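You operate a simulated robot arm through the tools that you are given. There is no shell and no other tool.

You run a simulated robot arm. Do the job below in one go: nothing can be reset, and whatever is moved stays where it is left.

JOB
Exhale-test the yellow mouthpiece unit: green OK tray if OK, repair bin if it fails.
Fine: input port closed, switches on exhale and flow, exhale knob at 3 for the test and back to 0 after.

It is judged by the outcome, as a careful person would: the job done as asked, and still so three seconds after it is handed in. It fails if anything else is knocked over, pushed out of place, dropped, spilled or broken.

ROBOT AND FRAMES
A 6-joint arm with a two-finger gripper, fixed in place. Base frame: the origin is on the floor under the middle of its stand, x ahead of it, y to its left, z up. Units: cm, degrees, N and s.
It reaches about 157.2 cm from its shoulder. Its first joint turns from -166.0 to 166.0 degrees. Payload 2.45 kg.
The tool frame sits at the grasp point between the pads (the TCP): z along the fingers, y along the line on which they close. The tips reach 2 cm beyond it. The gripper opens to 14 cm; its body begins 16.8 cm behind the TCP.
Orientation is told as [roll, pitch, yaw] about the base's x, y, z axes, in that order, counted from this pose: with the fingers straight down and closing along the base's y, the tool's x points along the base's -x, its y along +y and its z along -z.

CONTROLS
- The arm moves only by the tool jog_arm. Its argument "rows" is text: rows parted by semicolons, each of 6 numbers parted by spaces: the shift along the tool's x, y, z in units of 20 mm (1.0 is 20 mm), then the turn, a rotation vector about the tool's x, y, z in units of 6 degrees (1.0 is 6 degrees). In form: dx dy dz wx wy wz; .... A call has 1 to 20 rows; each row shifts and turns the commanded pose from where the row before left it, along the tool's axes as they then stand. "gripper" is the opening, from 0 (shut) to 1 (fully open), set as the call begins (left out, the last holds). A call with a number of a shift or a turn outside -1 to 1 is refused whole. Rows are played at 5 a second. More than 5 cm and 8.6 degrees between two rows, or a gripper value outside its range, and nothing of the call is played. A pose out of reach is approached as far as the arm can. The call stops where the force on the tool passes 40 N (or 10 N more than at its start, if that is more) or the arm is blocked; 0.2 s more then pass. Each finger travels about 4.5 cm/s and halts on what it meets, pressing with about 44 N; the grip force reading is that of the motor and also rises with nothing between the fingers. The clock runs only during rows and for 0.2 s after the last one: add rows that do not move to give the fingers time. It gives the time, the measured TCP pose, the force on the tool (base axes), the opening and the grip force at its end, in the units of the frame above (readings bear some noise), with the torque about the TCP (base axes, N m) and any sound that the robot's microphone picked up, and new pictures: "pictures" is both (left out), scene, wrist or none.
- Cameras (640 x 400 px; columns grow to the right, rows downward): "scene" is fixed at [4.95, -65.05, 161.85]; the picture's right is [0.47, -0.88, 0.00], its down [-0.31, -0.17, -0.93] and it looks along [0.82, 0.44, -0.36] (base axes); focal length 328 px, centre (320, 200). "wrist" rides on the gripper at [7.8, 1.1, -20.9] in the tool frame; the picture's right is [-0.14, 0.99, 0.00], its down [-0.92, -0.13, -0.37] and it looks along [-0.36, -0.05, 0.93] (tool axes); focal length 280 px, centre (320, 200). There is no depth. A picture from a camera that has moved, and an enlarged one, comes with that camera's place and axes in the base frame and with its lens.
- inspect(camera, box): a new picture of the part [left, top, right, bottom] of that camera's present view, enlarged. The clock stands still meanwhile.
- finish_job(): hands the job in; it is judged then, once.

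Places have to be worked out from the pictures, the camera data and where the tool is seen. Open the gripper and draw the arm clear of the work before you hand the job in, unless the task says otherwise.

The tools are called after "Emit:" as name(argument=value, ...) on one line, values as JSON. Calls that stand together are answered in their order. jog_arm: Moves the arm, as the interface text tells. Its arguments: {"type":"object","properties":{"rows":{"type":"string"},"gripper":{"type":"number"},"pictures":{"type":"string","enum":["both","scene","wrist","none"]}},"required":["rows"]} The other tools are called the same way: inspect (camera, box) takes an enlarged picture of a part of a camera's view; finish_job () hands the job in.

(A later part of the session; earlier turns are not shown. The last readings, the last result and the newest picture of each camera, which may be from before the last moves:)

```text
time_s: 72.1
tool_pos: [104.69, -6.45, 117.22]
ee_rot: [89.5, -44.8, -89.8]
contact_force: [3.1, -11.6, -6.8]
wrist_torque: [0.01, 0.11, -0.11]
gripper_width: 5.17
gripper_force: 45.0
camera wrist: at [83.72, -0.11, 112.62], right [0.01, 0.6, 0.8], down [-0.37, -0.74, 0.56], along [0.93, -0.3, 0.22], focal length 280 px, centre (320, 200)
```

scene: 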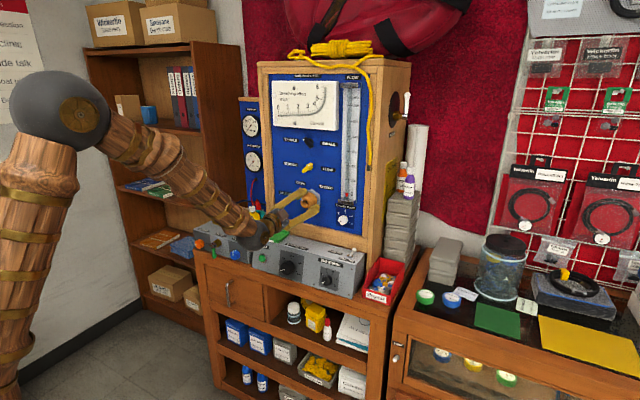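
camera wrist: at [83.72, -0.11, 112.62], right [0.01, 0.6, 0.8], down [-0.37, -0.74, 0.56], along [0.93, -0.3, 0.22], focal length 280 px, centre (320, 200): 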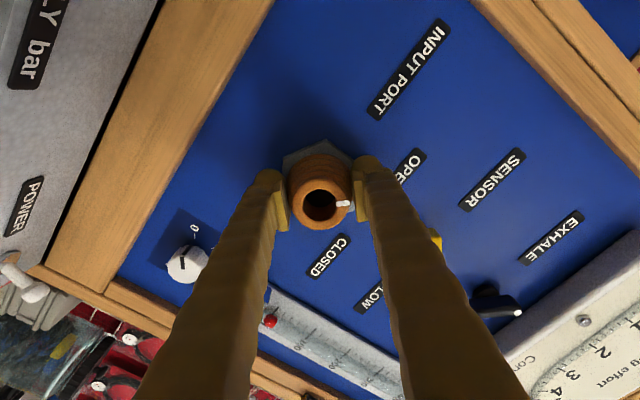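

Nozzle gripped at 5.2 cm with 45 N. I relieve the small side load and turn clockwise 30° to check it follows.

Emit:
jog_arm(rows="0 -0.04 0 0 0 0;0 0 0 0 0 1;0 0 0 0 0 1;0 0 0 0 0 1;0 0 0 0 0 1;0 0 0 0 0 1", pictures="none")

Emit:
inspect(camera="wrist", box=[224, 120, 416, 240])

```text
time_s: 73.5
tool_pos: [104.68, -6.38, 117.32]
ee_rot: [89.9, -14.8, -90.0]
contact_force: [-2.7, 1.3, -4.3]
wrist_torque: [-0.02, 0.04, 0.06]
gripper_width: 5.18
gripper_force: 44.6
```

```text
3.33 times, centred on (320, 180) of wrist
camera zoom: at [83.73, 1.42, 116.43], right [0.0, 0.12, 0.99], down [-0.37, -0.92, 0.11], along [0.93, -0.37, 0.04], focal length 935 px, centre (320, 267)
```

zoom: 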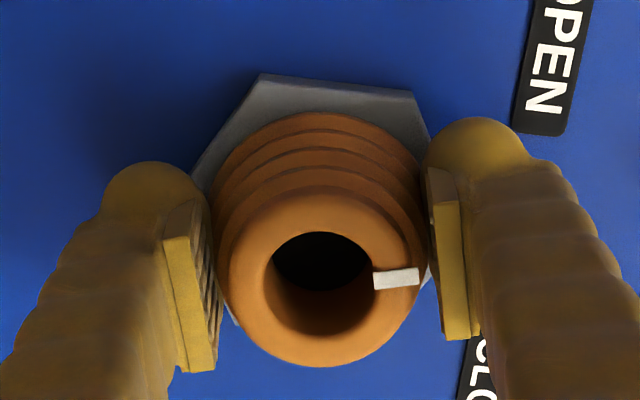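

The nozzle turns with the gripper. I finish the remaining 60°.

Emit:
jog_arm(rows="0 0 0 0 0 1;0 0 0 0 0 1;0 0 0 0 0 1;0 0 0 0 0 1;0 0 0 0 0 1;0 0 0 0 0 1;0 0 0 0 0 1;0 0 0 0 0 1;0 0 0 0 0 1;0 0 0 0 0 1", pictures="both")

Emit:
inspect(camera="wrist", box=[224, 120, 416, 240])

Emit:
inspect(camera="scene", box=[280, 170, 344, 220])

```text
time_s: 75.7
tool_pos: [104.61, -6.46, 117.4]
ee_rot: [89.7, 45.3, -90.2]
contact_force: [-31.1, 15.9, 11.2]
wrist_torque: [-0.07, -0.16, 0.14]
gripper_width: 5.17
gripper_force: 44.6
camera wrist: at [83.76, -1.72, 123.75], right [0.0, -0.8, 0.6], down [-0.37, -0.56, -0.74], along [0.93, -0.22, -0.3], focal length 280 px, centre (320, 200)
```

scene: 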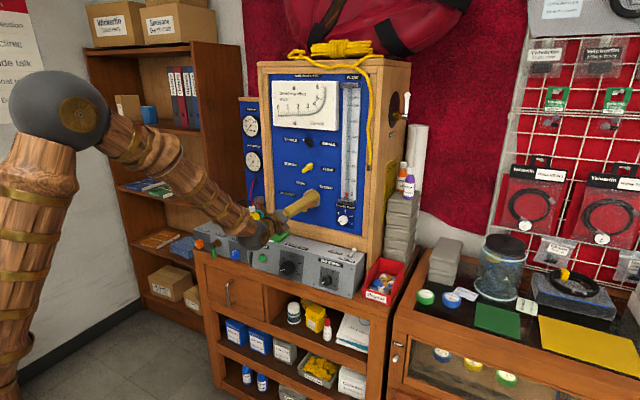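
wrist: 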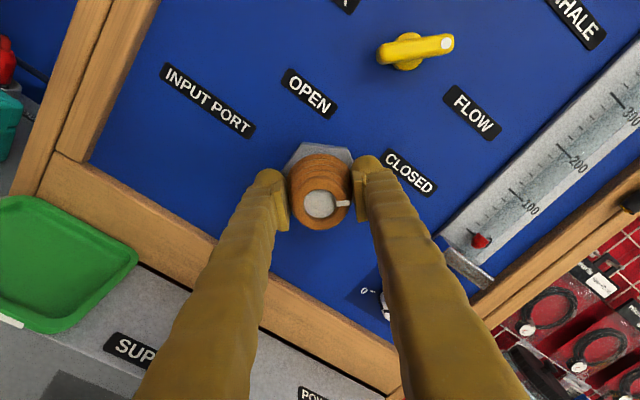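

```text
3.33 times, centred on (320, 180) of wrist
camera zoom: at [83.76, -1.72, 123.75], right [0.0, -0.8, 0.6], down [-0.37, -0.56, -0.74], along [0.93, -0.22, -0.3], focal length 935 px, centre (320, 267)
```

zoom: 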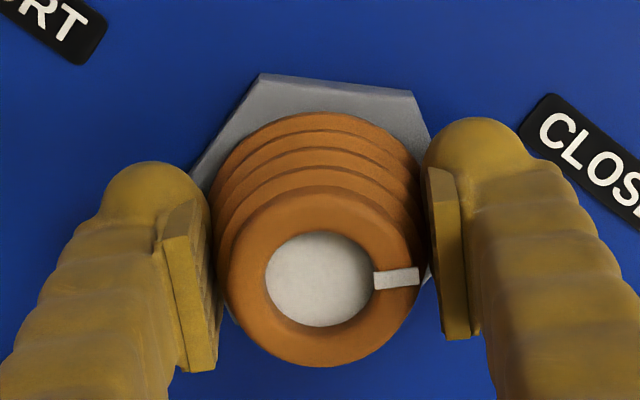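

```text
8.00 times, centred on (312, 195) of scene
camera zoom: at [4.95, -65.05, 161.85], right [0.47, -0.88, 0.0], down [-0.31, -0.17, -0.93], along [0.82, 0.44, -0.36], focal length 2623 px, centre (384, 240)
```

zoom: 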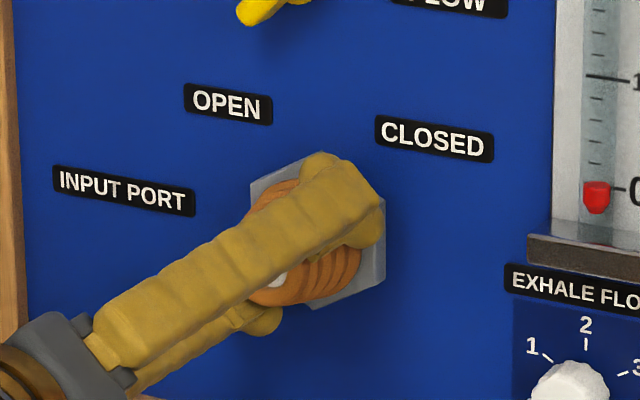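

Port is CLOSED (shutter shut, mark at CLOSED). I open, retract straight to x≈84 and roll back toward 0.

Emit:
jog_arm(rows="0 0 0 0 0 0;0 0 0 0 0 0;0 0 0 0 0 0;0 0 -0.5 0 0 0;0 0 -1 0 0 0;0 0 -1 0 0 0;0 0 -1 0 0 0;0 0 -1 0 0 0;0 0 -1 0 0 0;0 0 -1 0 0 0;0 0 -1 0 0 0;0 0 -1 0 0 0;0 0 -1 0 0 0;0 0 -1 0 0 0", gripper=0.65, pictures="none")

Emit:
jog_arm(rows="0 0 0 0 0 -1;0 0 0 0 0 -1;0 0 0 0 0 -1;0 0 0 0 0 -1;0 0 0 0 0 -1;0 0 0 0 0 -1;0 0 0 0 0 -1;0 0 0 0 0 -1;0 0 0 0 0 -1;0 0 0 0 0 -1;0 0 0 0 0 -1;0 0 0 0 0 -1;0 0 0 0 0 -1;0 0 0 0 0 -1;0 0 0 0 0 -1;0 0 0 0 0 -1;0 0 0 0 0 -1;0 0 0 0 0 -1;0 0 0 0 0 -1;0 0 0 0 0 -1", pictures="both")

Emit:
inspect(camera="scene", box=[264, 130, 364, 230])

```text
time_s: 78.7
tool_pos: [83.64, -6.33, 117.39]
ee_rot: [89.7, 45.1, -90.2]
contact_force: [0.1, -0.3, -0.2]
wrist_torque: [-0.01, 0.01, -0.05]
gripper_width: 9.11
gripper_force: 0.0
```

```text
time_s: 82.9
tool_pos: [83.77, -6.42, 117.34]
ee_rot: [89.1, -75.1, -89.2]
contact_force: [-0.3, -0.2, 0.1]
wrist_torque: [-0.01, 0.0, -0.06]
gripper_width: 9.09
gripper_force: 0.0
camera wrist: at [62.69, -3.32, 110.18], right [0.0, 0.92, 0.39], down [-0.37, -0.36, 0.86], along [0.93, -0.15, 0.34], focal length 280 px, centre (320, 200)
```

scene: 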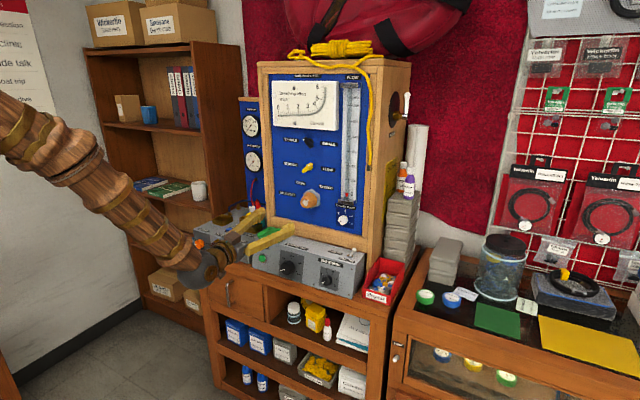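
wrist: 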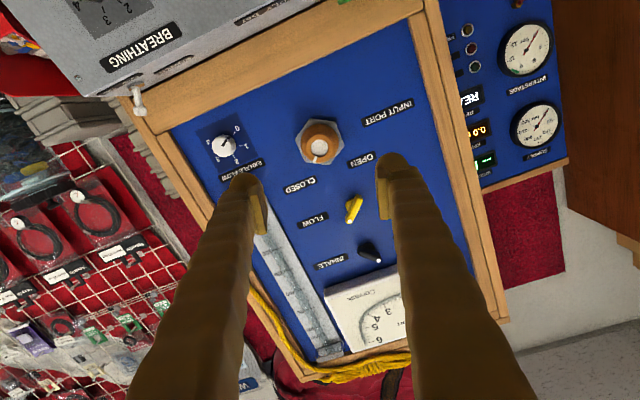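

```text
4.00 times, centred on (314, 180) of scene
camera zoom: at [4.95, -65.05, 161.85], right [0.47, -0.88, 0.0], down [-0.31, -0.17, -0.93], along [0.82, 0.44, -0.36], focal length 1311 px, centre (344, 280)
```

zoom: 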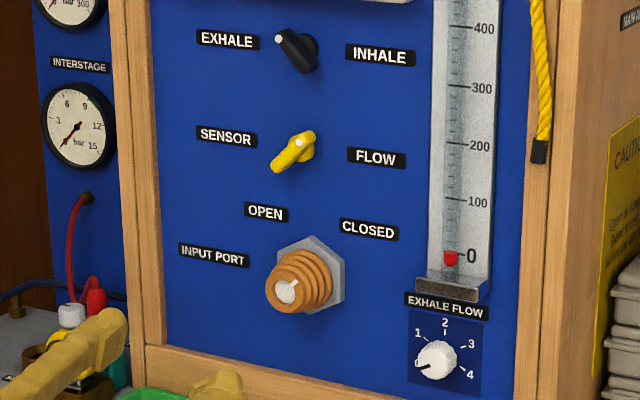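

All panel settings are right. Port axis is (y −6.42, z 117.35). Now roll to 0, align to the arm plane and pitch fingers ~65° down for the unit grasp.

Emit:
jog_arm(rows="0 0 0 0 0 -1;0 0 0 0 0 -1;0 0 0 0 0 -0.5;0 0 0 0.73 0 0;0 0 0 0 1 0;0 0 0 0 1 0;0 0 0 0 1 0;0 0 0 0 1 0;0 0 0 0 1 0;0 0 0 0 1 0;0 0 0 0 1 0;0 0 0 0 1 0;0 0 0 0 1 0;0 0 0 0 1 0;0 0 0 0 1 0", pictures="both")

```text
time_s: 86.1
tool_pos: [83.65, -6.41, 117.45]
ee_rot: [0.1, -23.7, -4.5]
contact_force: [-0.6, 0.5, 1.0]
wrist_torque: [0.0, 0.0, -0.01]
gripper_width: 9.11
gripper_force: 0.0
camera wrist: at [68.16, -4.2, 133.37], right [0.2, 0.98, 0.06], down [0.68, -0.18, 0.71], along [0.7, -0.1, -0.71], focal length 280 px, centre (320, 200)
```

scene: 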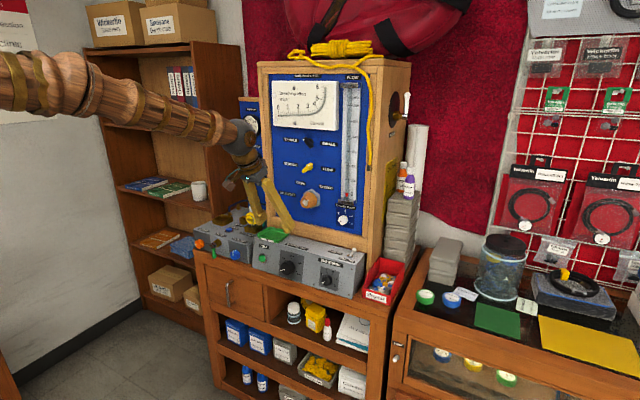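
wrist: 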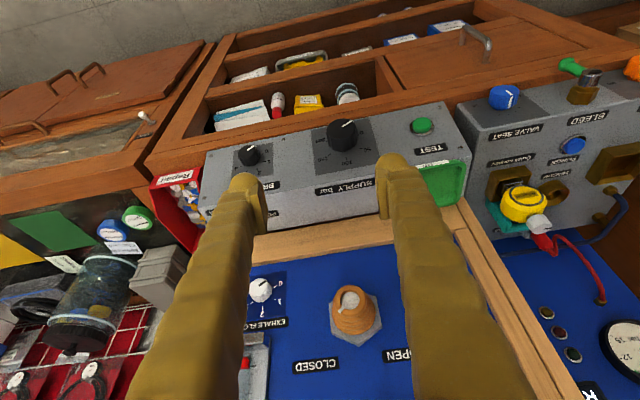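

Clean pitch-down. I fix yaw and slide left to y≈20 above-front of the unit for a close look.

Emit:
jog_arm(rows="0 0 0 -0.3 0 -0.687;-0.187 1 -0.044 0 0 0;-0.187 1 -0.044 0 0 0;-0.187 1 -0.044 0 0 0;-0.187 1 -0.044 0 0 0;-0.187 1 -0.044 0 0 0;-0.187 1 -0.044 0 0 0;-0.187 1 -0.044 0 0 0;-0.187 1 -0.044 0 0 0;-0.187 1 -0.044 0 0 0;-0.187 1 -0.044 0 0 0;-0.187 1 -0.044 0 0 0;-0.187 1 -0.044 0 0 0;-0.187 1 -0.044 0 0 0", pictures="both")

Emit:
inspect(camera="wrist", box=[230, 60, 420, 200])

```text
time_s: 89.1
tool_pos: [87.62, 19.54, 120.4]
ee_rot: [0.1, -23.9, 0.0]
contact_force: [-0.2, 0.2, -0.3]
wrist_torque: [0.01, -0.02, 0.0]
gripper_width: 9.05
gripper_force: 0.1
camera wrist: at [71.95, 20.59, 136.46], right [0.13, 0.99, 0.06], down [0.69, -0.13, 0.71], along [0.71, -0.05, -0.7], focal length 280 px, centre (320, 200)
```

scene: 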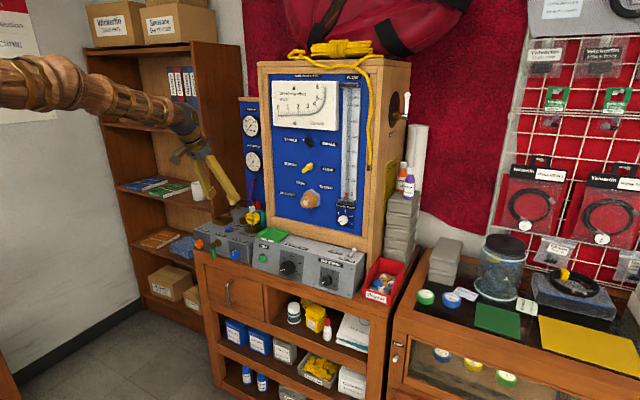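
wrist: 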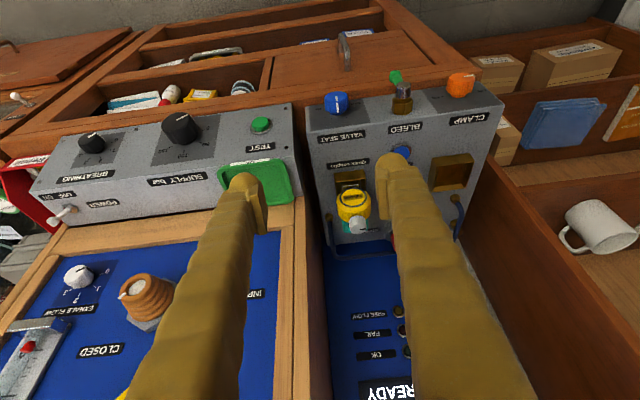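

```text
2.86 times, centred on (325, 130) of wrist
camera zoom: at [71.95, 20.59, 136.46], right [0.13, 0.99, 0.06], down [0.69, -0.13, 0.71], along [0.71, -0.05, -0.7], focal length 801 px, centre (306, 400)
```

zoom: 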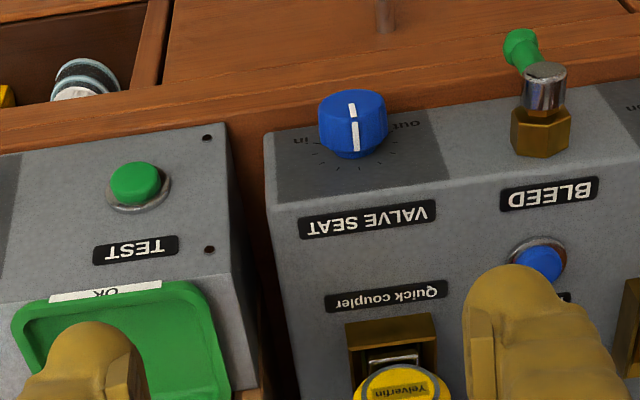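

I zoom on the unit itself from this view.

Emit:
inspect(camera="wrist", box=[290, 150, 418, 250])

Emit:
inspect(camera="scene", box=[225, 195, 289, 245])

```text
4.00 times, centred on (354, 200) of wrist
camera zoom: at [71.95, 20.59, 136.46], right [0.13, 0.99, 0.06], down [0.69, -0.13, 0.71], along [0.71, -0.05, -0.7], focal length 1122 px, centre (184, 200)
```

zoom: 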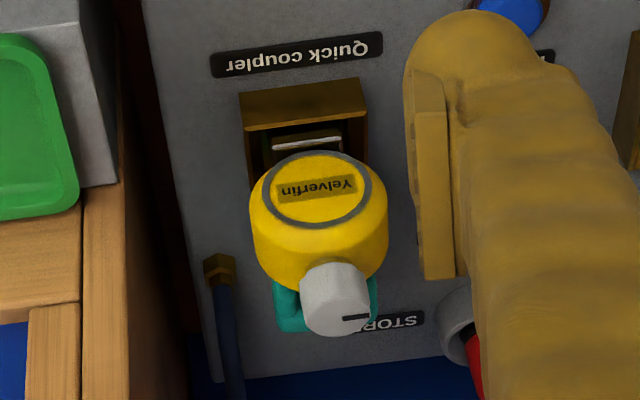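

```text
8.00 times, centred on (257, 220) of scene
camera zoom: at [4.95, -65.05, 161.85], right [0.47, -0.88, 0.0], down [-0.31, -0.17, -0.93], along [0.82, 0.44, -0.36], focal length 2623 px, centre (824, 40)
```

zoom: 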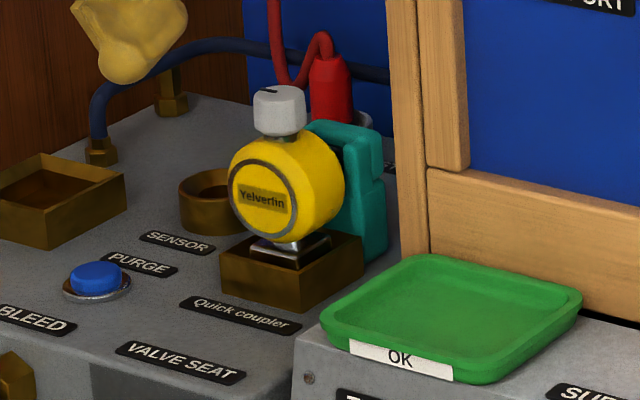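

Unit: body Ø≈5.9 cm, axis along x at (y≈23.9, z≈102.7), centre x≈107.4; the mouthpiece faces the back. I move to a point ~12 cm up the tool axis from it with 7.6 cm opening.

Emit:
jog_arm(rows="-0.779 0.311 0.871 0 0 0;-0.779 0.311 0.871 0 0 0;-0.779 0.311 0.871 0 0 0;-0.779 0.311 0.871 0 0 0;-0.779 0.311 0.871 0 0 0;-0.779 0.311 0.871 0 0 0;-0.779 0.311 0.871 0 0 0", gripper=0.55, pictures="both")

Emit:
inspect(camera="wrist", box=[256, 120, 384, 220])

Emit:
inspect(camera="scene", box=[215, 180, 295, 240])

```text
time_s: 90.7
tool_pos: [102.49, 23.98, 113.83]
ee_rot: [0.1, -23.8, 0.0]
contact_force: [-0.5, -0.3, -0.1]
wrist_torque: [-0.01, 0.03, 0.0]
gripper_width: 7.7
gripper_force: 0.1
camera wrist: at [86.91, 24.92, 129.73], right [0.13, 0.99, 0.06], down [0.69, -0.13, 0.71], along [0.71, -0.05, -0.7], focal length 280 px, centre (320, 200)
```

scene: 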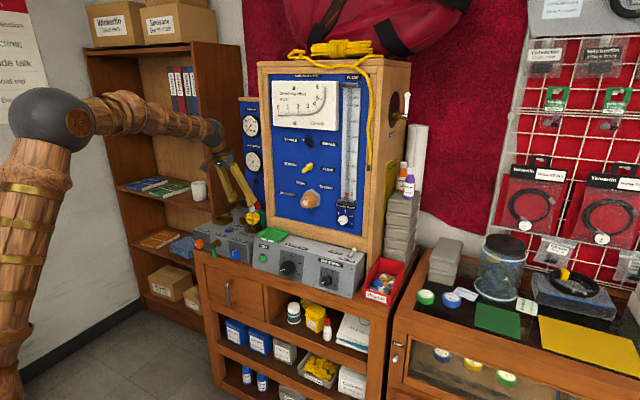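
wrist: 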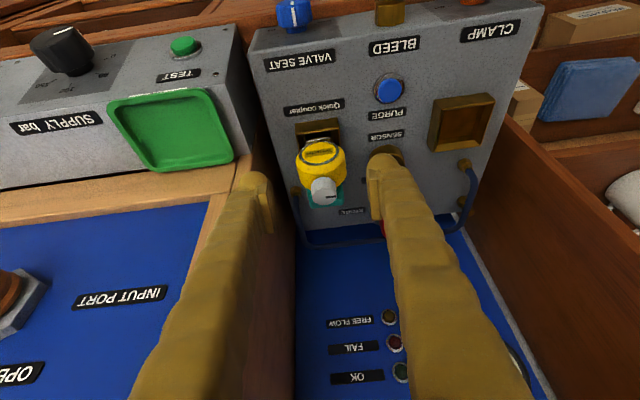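

```text
4.00 times, centred on (320, 170) of wrist
camera zoom: at [86.91, 24.92, 129.73], right [0.13, 0.99, 0.06], down [0.69, -0.13, 0.71], along [0.71, -0.05, -0.7], focal length 1122 px, centre (320, 320)
```

zoom: 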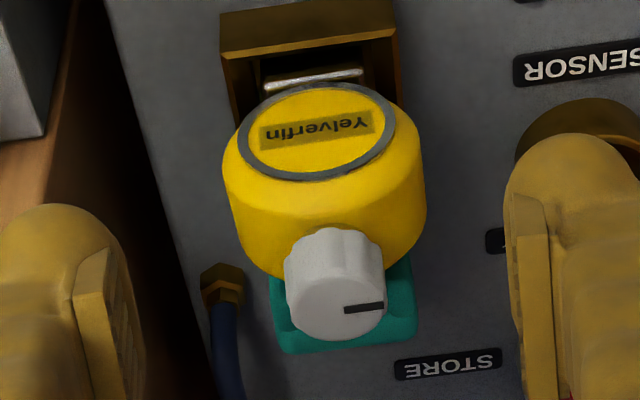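

```text
6.67 times, centred on (255, 210) of scene
camera zoom: at [4.95, -65.05, 161.85], right [0.47, -0.88, 0.0], down [-0.31, -0.17, -0.93], along [0.82, 0.44, -0.36], focal length 2186 px, centre (753, 133)
```

zoom: 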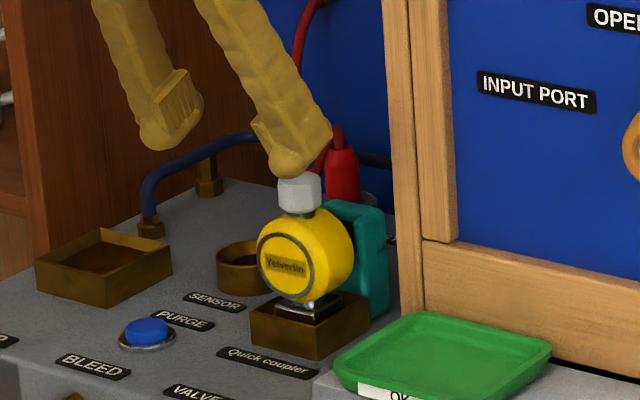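

Centred in y within ~0.15 cm. I descend 8 cm along the tool axis with a slight forward correction and re-check.

Emit:
jog_arm(rows="-0.1 0.05 0.8 0 0 0;-0.1 0 0.8 0 0 0;0 0 0.8 0 0 0;0 0 0.8 0 0 0;0 0 0.8 0 0 0", pictures="both")

Emit:
inspect(camera="wrist", box=[256, 140, 384, 240])

Emit:
inspect(camera="scene", box=[220, 185, 284, 235])

```text
time_s: 91.9
tool_pos: [106.02, 24.07, 106.51]
ee_rot: [0.2, -23.7, 0.0]
contact_force: [-0.1, -0.3, 0.2]
wrist_torque: [-0.02, 0.02, 0.01]
gripper_width: 7.71
gripper_force: 0.0
camera wrist: at [90.41, 25.11, 122.46], right [0.13, 0.99, 0.06], down [0.69, -0.13, 0.71], along [0.71, -0.05, -0.7], focal length 280 px, centre (320, 200)
```

scene: 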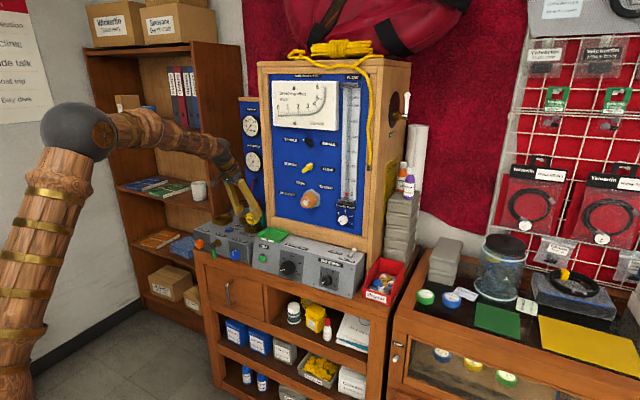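
wrist: 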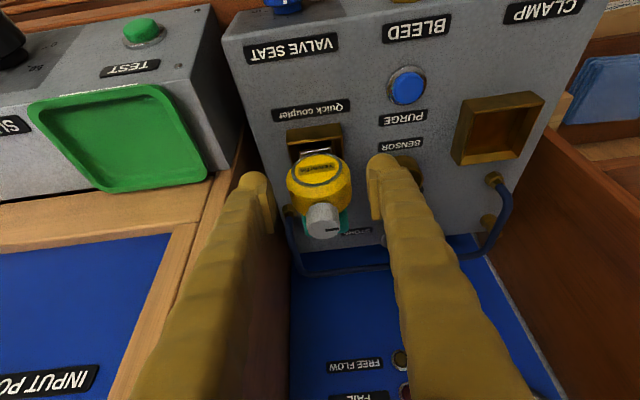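

```text
4.00 times, centred on (320, 190) of wrist
camera zoom: at [90.41, 25.11, 122.46], right [0.13, 0.99, 0.06], down [0.69, -0.13, 0.71], along [0.71, -0.05, -0.7], focal length 1122 px, centre (320, 240)
```

zoom: 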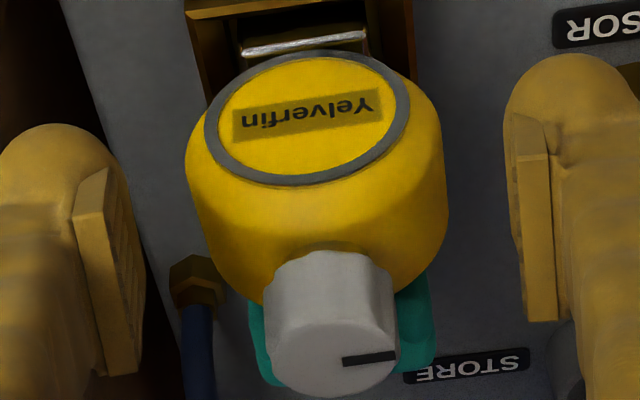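

```text
8.00 times, centred on (252, 210) of scene
camera zoom: at [4.95, -65.05, 161.85], right [0.47, -0.88, 0.0], down [-0.31, -0.17, -0.93], along [0.82, 0.44, -0.36], focal length 2623 px, centre (864, 120)
```

zoom: 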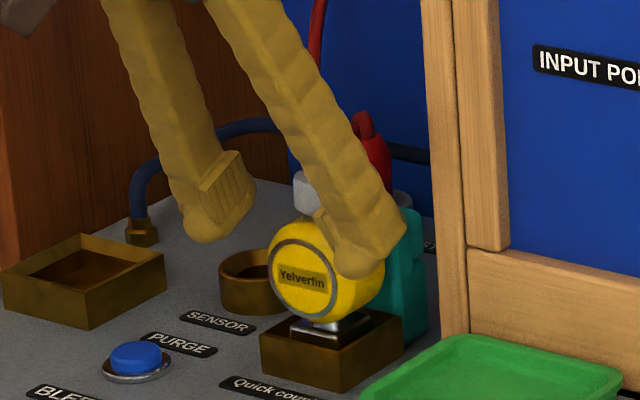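

Body centre estimated at ≈(108.0, 24.0, 102.9). I descend the last 4 cm with small forward correction, then inspect before closing.

Emit:
jog_arm(rows="-0.09 0 0.7 0 0 0;-0.09 0 0.7 0 0 0;0 0 0.6 0 0 0", pictures="none")

Emit:
inspect(camera="wrist", box=[240, 130, 400, 255])

Emit:
inspect(camera="scene", box=[220, 185, 284, 235])

```text
time_s: 92.7
tool_pos: [108.12, 24.14, 102.94]
ee_rot: [0.1, -23.9, 0.0]
contact_force: [0.8, 0.2, -0.4]
wrist_torque: [-0.01, -0.01, 0.03]
gripper_width: 7.7
gripper_force: 0.2
```

```text
3.20 times, centred on (320, 192) of wrist
camera zoom: at [92.46, 25.11, 118.94], right [0.13, 0.99, 0.06], down [0.69, -0.13, 0.71], along [0.71, -0.05, -0.7], focal length 897 px, centre (320, 224)
```

zoom: 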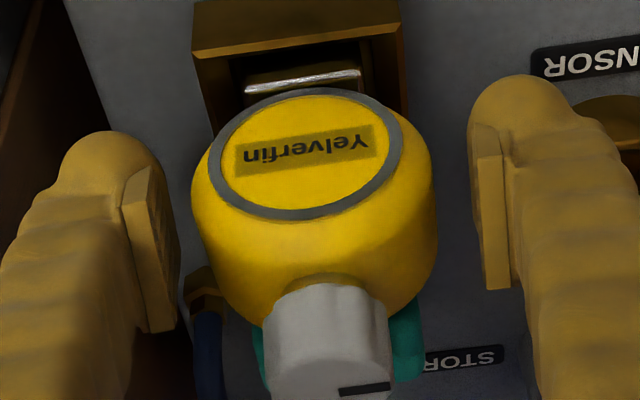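

```text
8.00 times, centred on (252, 210) of scene
camera zoom: at [4.95, -65.05, 161.85], right [0.47, -0.88, 0.0], down [-0.31, -0.17, -0.93], along [0.82, 0.44, -0.36], focal length 2623 px, centre (864, 120)
```

zoom: 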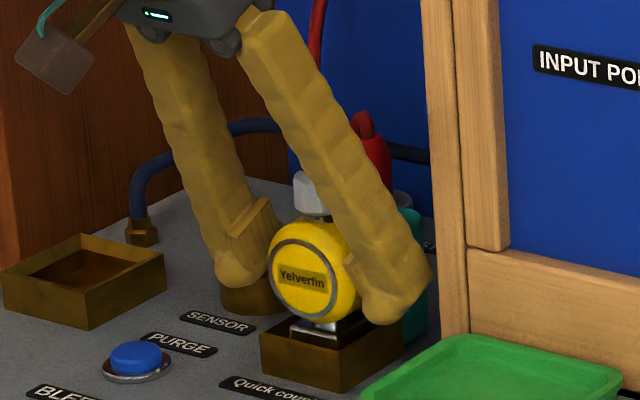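

TCP coincides with the body centre; it's slightly nearer the −y finger, so I shift −0.13 cm and close.

Emit:
jog_arm(rows="0 -0.065 0 0 0 0", pictures="none")

Emit:
jog_arm(rows="0 0 0 0 0 0;0 0 0 0 0 0;0 0 0 0 0 0;0 0 0 0 0 0", gripper=0.3, pictures="both")

Emit:
inspect(camera="wrist", box=[240, 130, 400, 255])

Emit:
inspect(camera="scene", box=[220, 185, 284, 235])

```text
time_s: 93.1
tool_pos: [108.06, 23.83, 103.07]
ee_rot: [0.1, -23.8, -0.1]
contact_force: [-0.2, 0.4, -0.5]
wrist_torque: [-0.02, -0.01, -0.01]
gripper_width: 7.71
gripper_force: 0.0
```

```text
time_s: 94.1
tool_pos: [107.93, 23.9, 102.97]
ee_rot: [0.2, -23.7, 0.1]
contact_force: [0.3, 0.3, 1.1]
wrist_torque: [-0.02, -0.06, 0.04]
gripper_width: 5.9
gripper_force: 43.8
camera wrist: at [92.42, 24.97, 118.99], right [0.13, 0.99, 0.06], down [0.69, -0.13, 0.71], along [0.71, -0.05, -0.7], focal length 280 px, centre (320, 200)
```

scene: 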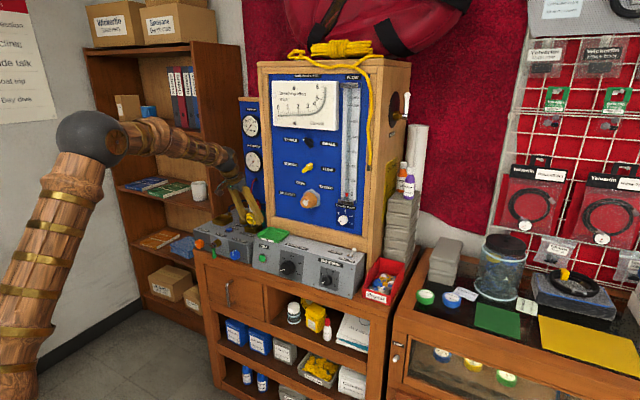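
wrist: 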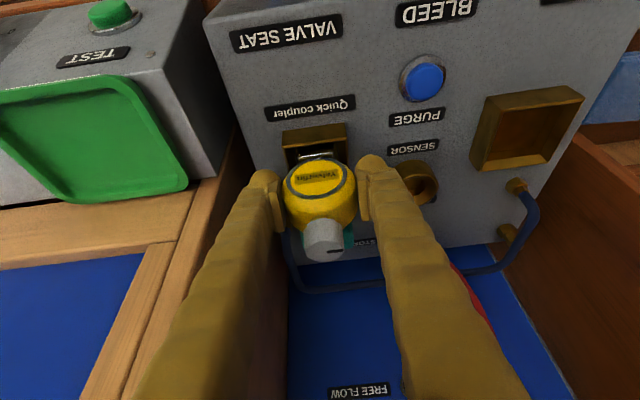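

```text
3.20 times, centred on (320, 192) of wrist
camera zoom: at [92.42, 24.97, 118.99], right [0.13, 0.99, 0.06], down [0.69, -0.13, 0.71], along [0.71, -0.05, -0.7], focal length 897 px, centre (320, 224)
```

zoom: 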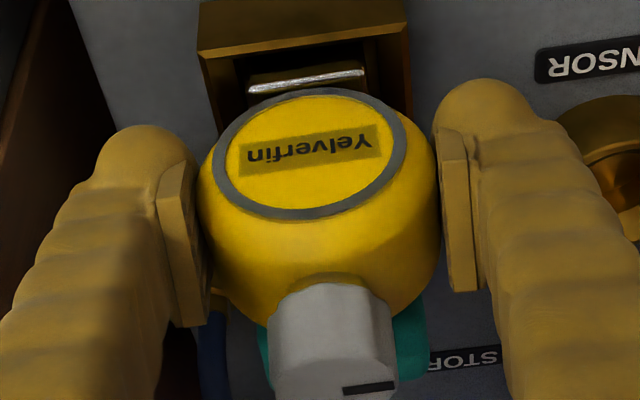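

```text
8.00 times, centred on (252, 210) of scene
camera zoom: at [4.95, -65.05, 161.85], right [0.47, -0.88, 0.0], down [-0.31, -0.17, -0.93], along [0.82, 0.44, -0.36], focal length 2623 px, centre (864, 120)
```

zoom: 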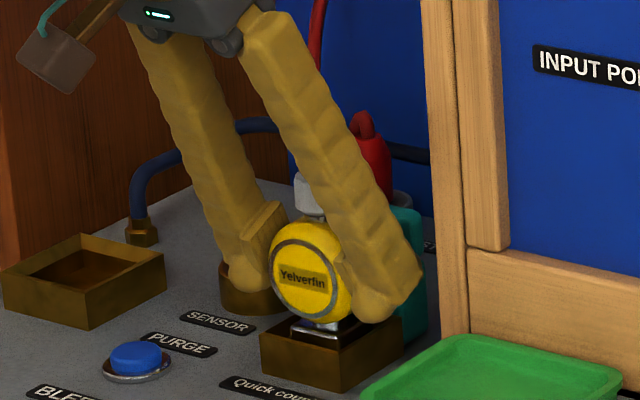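

Gripped at 5.9 cm with 44 N. I lift straight up 2 cm slowly and check the load.

Emit:
jog_arm(rows="-0.1 0 -0.229 0 0 0;-0.1 0 -0.229 0 0 0;-0.1 0 -0.229 0 0 0;-0.1 0 -0.229 0 0 0", pictures="none")

Emit:
inspect(camera="scene", box=[220, 185, 284, 235])

```text
time_s: 95.1
tool_pos: [108.01, 23.92, 104.9]
ee_rot: [0.1, -23.8, 0.1]
contact_force: [0.4, 0.1, -2.9]
wrist_torque: [0.02, -0.04, 0.0]
gripper_width: 5.89
gripper_force: 44.6
```

```text
8.00 times, centred on (252, 210) of scene
camera zoom: at [4.95, -65.05, 161.85], right [0.47, -0.88, 0.0], down [-0.31, -0.17, -0.93], along [0.82, 0.44, -0.36], focal length 2623 px, centre (864, 120)
```

zoom: 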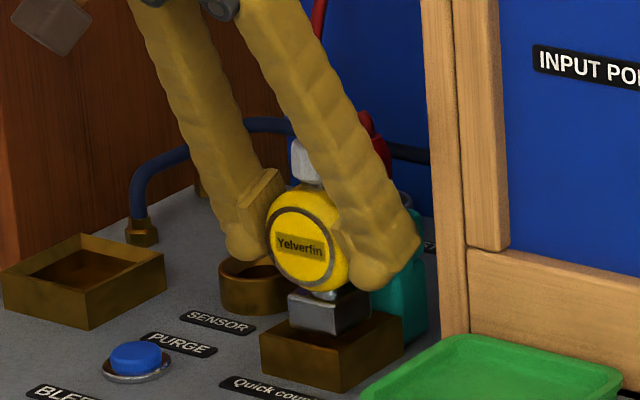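

Lifted free (weight ≈3 N, has a metal foot below). I lift 8 cm more and draw back 16 cm from the cabinet.

Emit:
jog_arm(rows="-0.405 0 -0.914 0 0 0;-0.405 0 -0.914 0 0 0;-0.405 0 -0.914 0 0 0;-0.405 0 -0.914 0 0 0;0.914 0 -0.405 0 0 0;0.914 0 -0.405 0 0 0;0.914 0 -0.405 0 0 0;0.914 0 -0.405 0 0 0;0.914 0 -0.405 0 0 0;0.914 0 -0.405 0 0 0;0.914 0 -0.405 0 0 0;0.914 0 -0.405 0 0 0", pictures="both")

Emit:
inspect(camera="scene", box=[190, 150, 290, 230])

```text
time_s: 97.7
tool_pos: [92.05, 23.82, 112.88]
ee_rot: [0.1, -23.7, 0.0]
contact_force: [0.2, 0.0, -2.7]
wrist_torque: [-0.01, -0.01, -0.02]
gripper_width: 5.87
gripper_force: 44.2
camera wrist: at [76.4, 24.84, 128.95], right [0.13, 0.99, 0.06], down [0.69, -0.13, 0.71], along [0.71, -0.05, -0.7], focal length 280 px, centre (320, 200)
```

scene: 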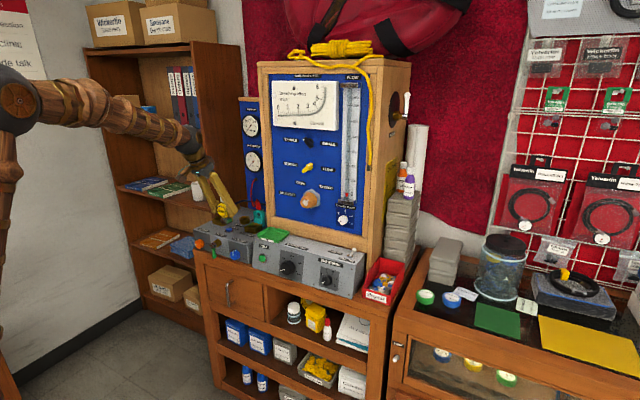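
wrist: 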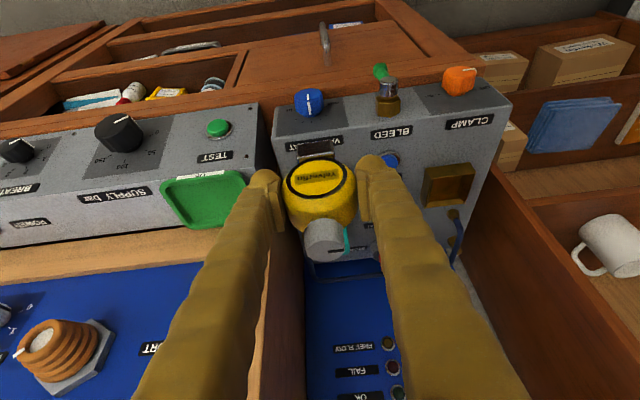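

```text
5.00 times, centred on (240, 190) of scene
camera zoom: at [4.95, -65.05, 161.85], right [0.47, -0.88, 0.0], down [-0.31, -0.17, -0.93], along [0.82, 0.44, -0.36], focal length 1639 px, centre (720, 250)
```

zoom: 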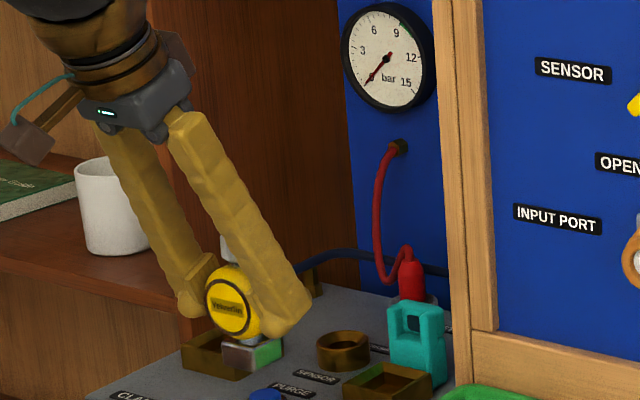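

Surprise: the teal part stayed behind — it's a separate item. I inspect the unit and the teal piece closely.

Emit:
inspect(camera="scene", box=[215, 180, 263, 230])

Emit:
inspect(camera="scene", box=[240, 195, 288, 235])

Emit:
inspect(camera="wrist", box=[270, 130, 390, 280])

```text
8.00 times, centred on (239, 205) of scene
camera zoom: at [4.95, -65.05, 161.85], right [0.47, -0.88, 0.0], down [-0.31, -0.17, -0.93], along [0.82, 0.44, -0.36], focal length 2623 px, centre (968, 160)
```

zoom: 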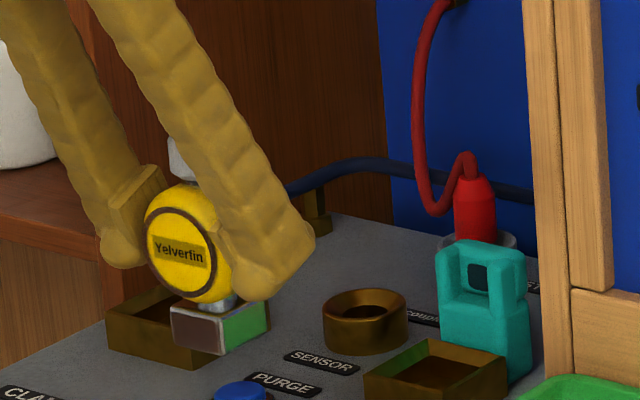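

```text
10.00 times, centred on (264, 215) of scene
camera zoom: at [4.95, -65.05, 161.85], right [0.47, -0.88, 0.0], down [-0.31, -0.17, -0.93], along [0.82, 0.44, -0.36], focal length 3278 px, centre (880, 50)
```

zoom: 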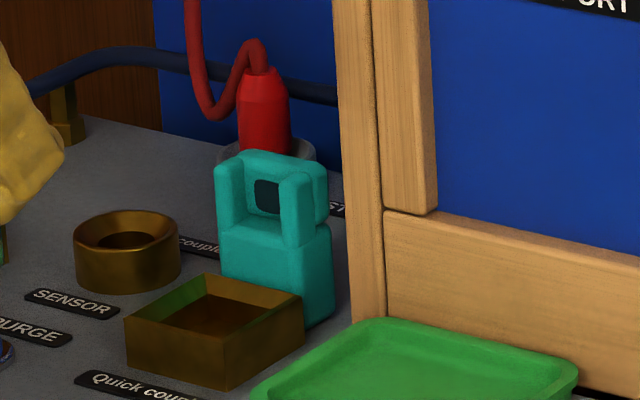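

```text
2.67 times, centred on (330, 205) of wrist
camera zoom: at [76.4, 24.84, 128.95], right [0.13, 0.99, 0.06], down [0.69, -0.13, 0.71], along [0.71, -0.05, -0.7], focal length 748 px, centre (293, 187)
```

zoom: 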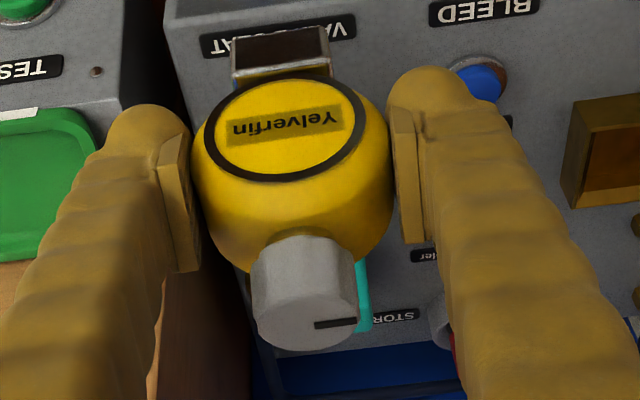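

The unit is just the yellow drum, white knob, neck and chrome block. I move to y≈2 in front of the panel and yaw to show its back side to the scene camera.

Emit:
jog_arm(rows="0 -0.9 0 0 0 0;0 -0.9 0 0 0 0;0 -0.9 0 0 0 0;0 -0.9 0 0 0 0;0 -0.9 0 0 0 0;0 -0.9 0 0 0 0;0 -0.9 0 0 0 0;0 -0.9 0 0 0 0;0 -0.9 0 0 0 0;0 -0.9 0 0 0 0;0 -0.9 0 0 0 0;0 -0.9 0 0 0 0", pictures="both")

Emit:
jog_arm(rows="0 0 0 0.422 0 0.953;0 0 0 0.422 0 0.953;0 0 0 0.422 0 0.953;0 0 0 0.422 0 0.953;0 0 0 0.422 0 0.953;0 0 0 0.422 0 0.953;0 0 0 0.422 0 0.953;0 0 0 0.422 0 0.953;0 0 0 0.422 0 0.953;0 0 0 0.422 0 0.953;0 0 0 0.422 0 0.953;0 0 0 0.422 0 0.953;0 0 0 0.422 0 0.953;0 0 0 0.422 0 0.953;0 0 0 0.422 0 0.953;0 0 0 0.422 0 0.953", pictures="both")

Emit:
inspect(camera="scene", box=[220, 150, 316, 210])

```text
time_s: 100.3
tool_pos: [92.15, 2.07, 113.04]
ee_rot: [0.1, -23.8, -0.1]
contact_force: [0.4, 0.1, -2.2]
wrist_torque: [-0.01, 0.03, -0.02]
gripper_width: 5.85
gripper_force: 43.9
camera wrist: at [76.43, 3.17, 128.98], right [0.13, 0.99, 0.06], down [0.69, -0.13, 0.71], along [0.71, -0.05, -0.7], focal length 280 px, centre (320, 200)
```

scene: 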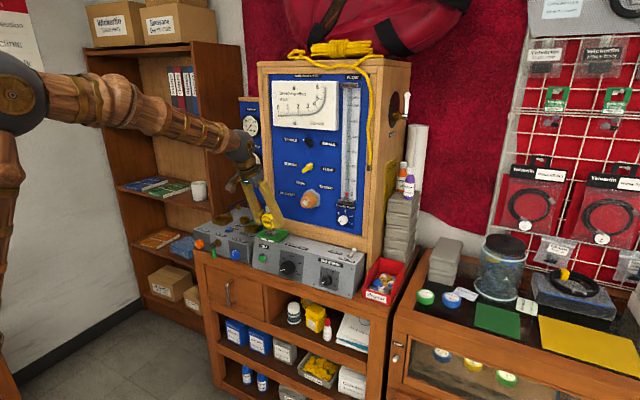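
wrist: 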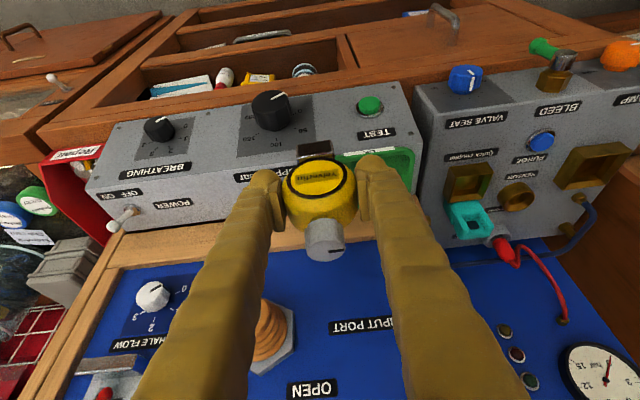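

```text
time_s: 103.7
tool_pos: [92.14, 2.31, 112.9]
ee_rot: [0.0, -23.7, -100.1]
contact_force: [-0.1, -0.5, -2.1]
wrist_torque: [0.02, -0.01, -0.02]
gripper_width: 5.85
gripper_force: 44.6
camera wrist: at [95.84, 17.42, 128.93], right [0.95, -0.3, 0.05], down [-0.25, -0.66, 0.71], along [-0.18, -0.69, -0.7], focal length 280 px, centre (320, 200)
```

scene: 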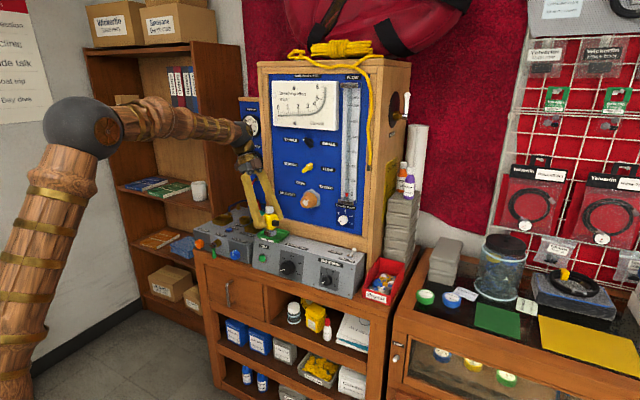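
wrist: 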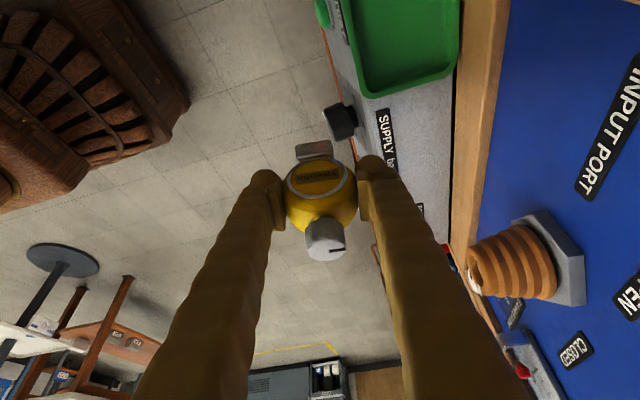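

```text
6.67 times, centred on (268, 180) of scene
camera zoom: at [4.95, -65.05, 161.85], right [0.47, -0.88, 0.0], down [-0.31, -0.17, -0.93], along [0.82, 0.44, -0.36], focal length 2186 px, centre (667, 333)
```

zoom: 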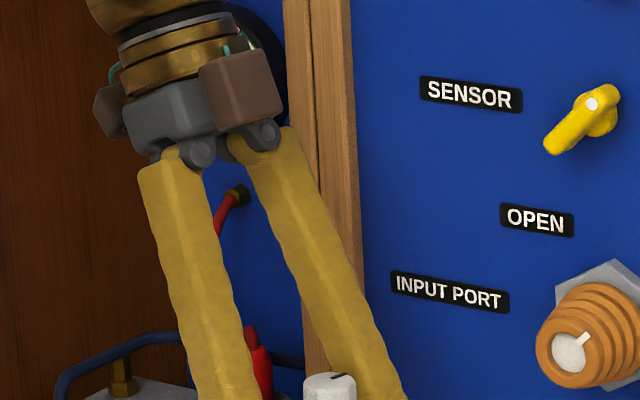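

I zoom on the unit's back side.

Emit:
inspect(camera="scene", box=[246, 195, 294, 235])

Emit:
inspect(camera="wrist", box=[260, 120, 390, 280])

```text
10.00 times, centred on (270, 215) of scene
camera zoom: at [4.95, -65.05, 161.85], right [0.47, -0.88, 0.0], down [-0.31, -0.17, -0.93], along [0.82, 0.44, -0.36], focal length 3278 px, centre (820, 50)
```

zoom: 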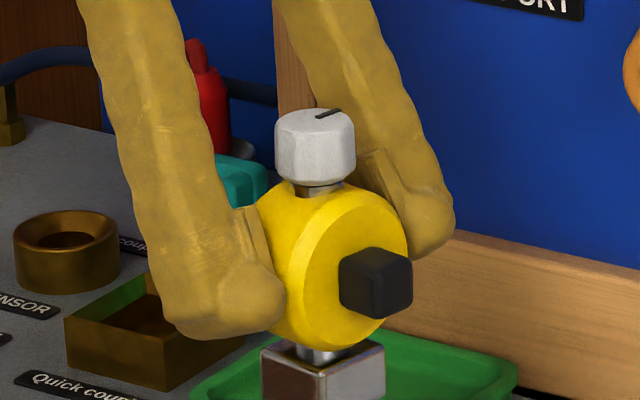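

```text
2.50 times, centred on (325, 200) of wrist
camera zoom: at [95.84, 17.42, 128.93], right [0.95, -0.3, 0.05], down [-0.25, -0.66, 0.71], along [-0.18, -0.69, -0.7], focal length 701 px, centre (308, 200)
```

zoom: 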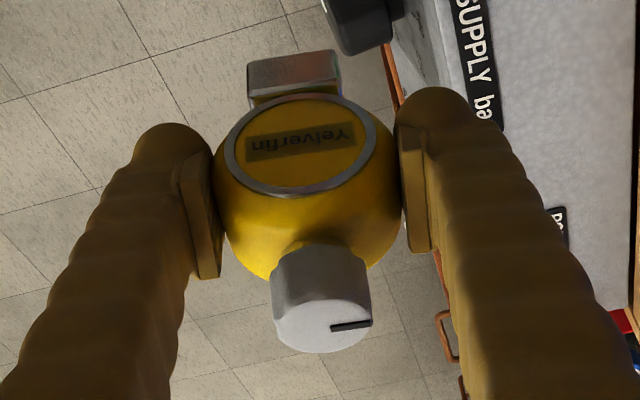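

The drum's back carries a black square stub, and the teal block has a matching-looking square opening. I yaw back and look at the teal block and its labels from above.

Emit:
jog_arm(rows="0 0 0 -0.422 0 -0.953;0 0 0 -0.422 0 -0.953;0 0 0 -0.422 0 -0.953;0 0 0 -0.422 0 -0.953;0 0 0 -0.422 0 -0.953;0 0 0 -0.422 0 -0.953;0 0 0 -0.422 0 -0.953;0 0 0 -0.422 0 -0.953;0 0 0 -0.422 0 -0.953;0 0 0 -0.422 0 -0.953;0 0 0 -0.422 0 -0.953;0 0 0 -0.422 0 -0.953;0 0 0 -0.422 0 -0.953;0 0 0 -0.422 0 -0.953;0 0 0 -0.422 0 -0.953;0 0 0 -0.422 0 -0.953", pictures="wrist")

Emit:
inspect(camera="wrist", box=[430, 140, 560, 280])

Emit:
inspect(camera="scene", box=[236, 195, 268, 225])

Emit:
inspect(camera="scene", box=[180, 190, 290, 270])

```text
time_s: 107.1
tool_pos: [92.07, 2.29, 112.94]
ee_rot: [0.1, -23.8, 0.0]
contact_force: [-0.3, 0.3, -2.9]
wrist_torque: [-0.01, 0.04, 0.0]
gripper_width: 5.83
gripper_force: 44.0
camera wrist: at [76.39, 3.28, 128.96], right [0.12, 0.99, 0.06], down [0.69, -0.13, 0.71], along [0.71, -0.05, -0.7], focal length 280 px, centre (320, 200)
```

wrist: 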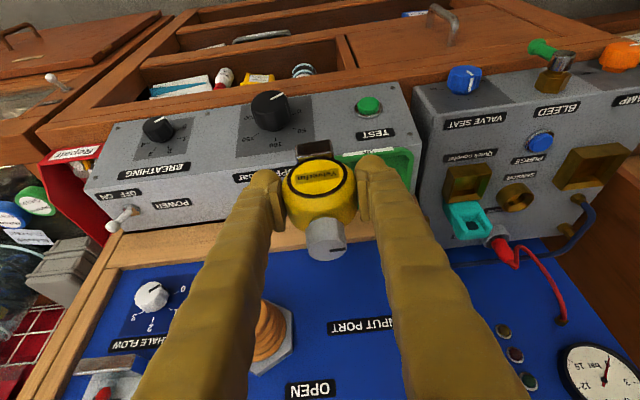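

```text
2.86 times, centred on (495, 210) of wrist
camera zoom: at [76.39, 3.28, 128.96], right [0.12, 0.99, 0.06], down [0.69, -0.13, 0.71], along [0.71, -0.05, -0.7], focal length 801 px, centre (-180, 171)
```

zoom: 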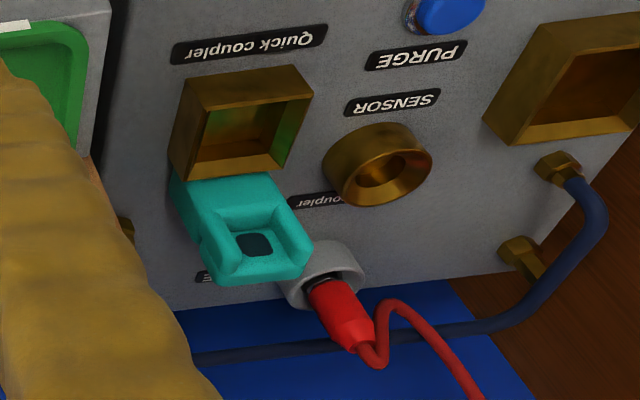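

```text
13.33 times, centred on (252, 210) of scene
camera zoom: at [4.95, -65.05, 161.85], right [0.47, -0.88, 0.0], down [-0.31, -0.17, -0.93], along [0.82, 0.44, -0.36], focal length 4371 px, centre (1227, 67)
```

zoom: 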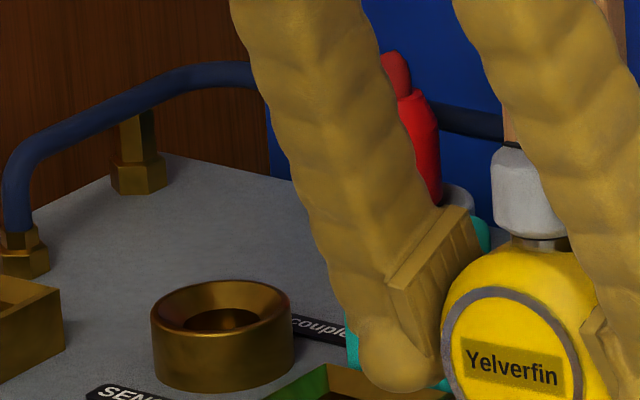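

```text
5.00 times, centred on (235, 230) of scene
camera zoom: at [4.95, -65.05, 161.85], right [0.47, -0.88, 0.0], down [-0.31, -0.17, -0.93], along [0.82, 0.44, -0.36], focal length 1639 px, centre (745, 50)
```

zoom: 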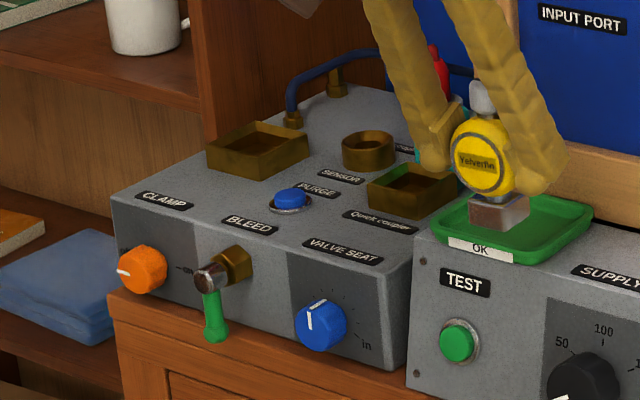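

There's a second "…coupler" label by the teal piece. I shift to y≈12 to read it.

Emit:
jog_arm(rows="-0.2 0.8 -0.45 0 0 0;-0.2 0.8 -0.45 0 0 0;-0.2 0.8 -0.45 0 0 0;-0.2 0.8 -0.45 0 0 0;-0.2 0.8 -0.45 0 0 0;-0.2 0.8 -0.45 0 0 0", pictures="wrist")

Emit:
inspect(camera="wrist", box=[370, 140, 470, 240])

```text
time_s: 108.5
tool_pos: [92.01, 11.85, 118.92]
ee_rot: [0.1, -23.8, -0.1]
contact_force: [-0.3, 0.5, -2.1]
wrist_torque: [0.01, 0.03, 0.03]
gripper_width: 5.85
gripper_force: 44.3
camera wrist: at [76.38, 12.78, 134.87], right [0.13, 0.99, 0.06], down [0.69, -0.13, 0.71], along [0.71, -0.05, -0.7], focal length 280 px, centre (320, 200)
```

wrist: 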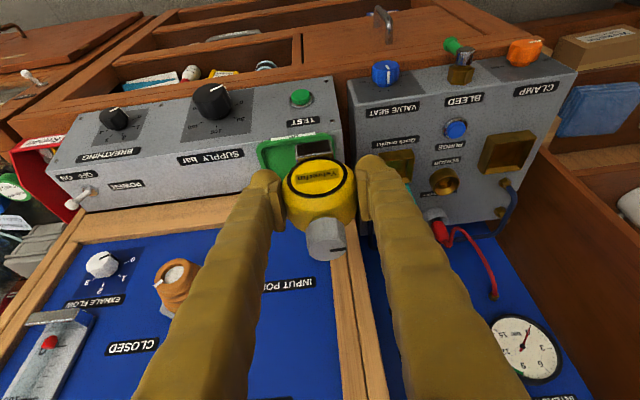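

```text
4.00 times, centred on (420, 190) of wrist
camera zoom: at [76.38, 12.78, 134.87], right [0.13, 0.99, 0.06], down [0.69, -0.13, 0.71], along [0.71, -0.05, -0.7], focal length 1122 px, centre (-80, 240)
```

zoom: 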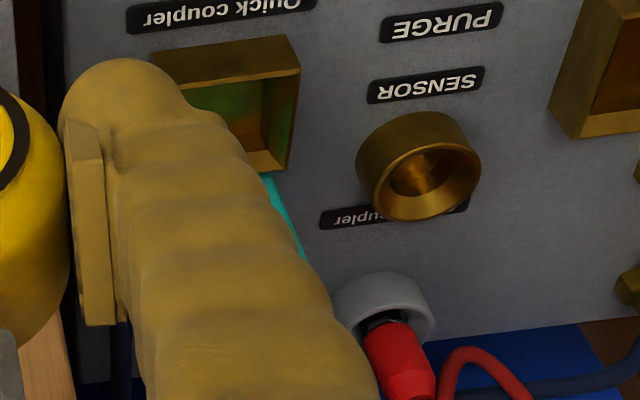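

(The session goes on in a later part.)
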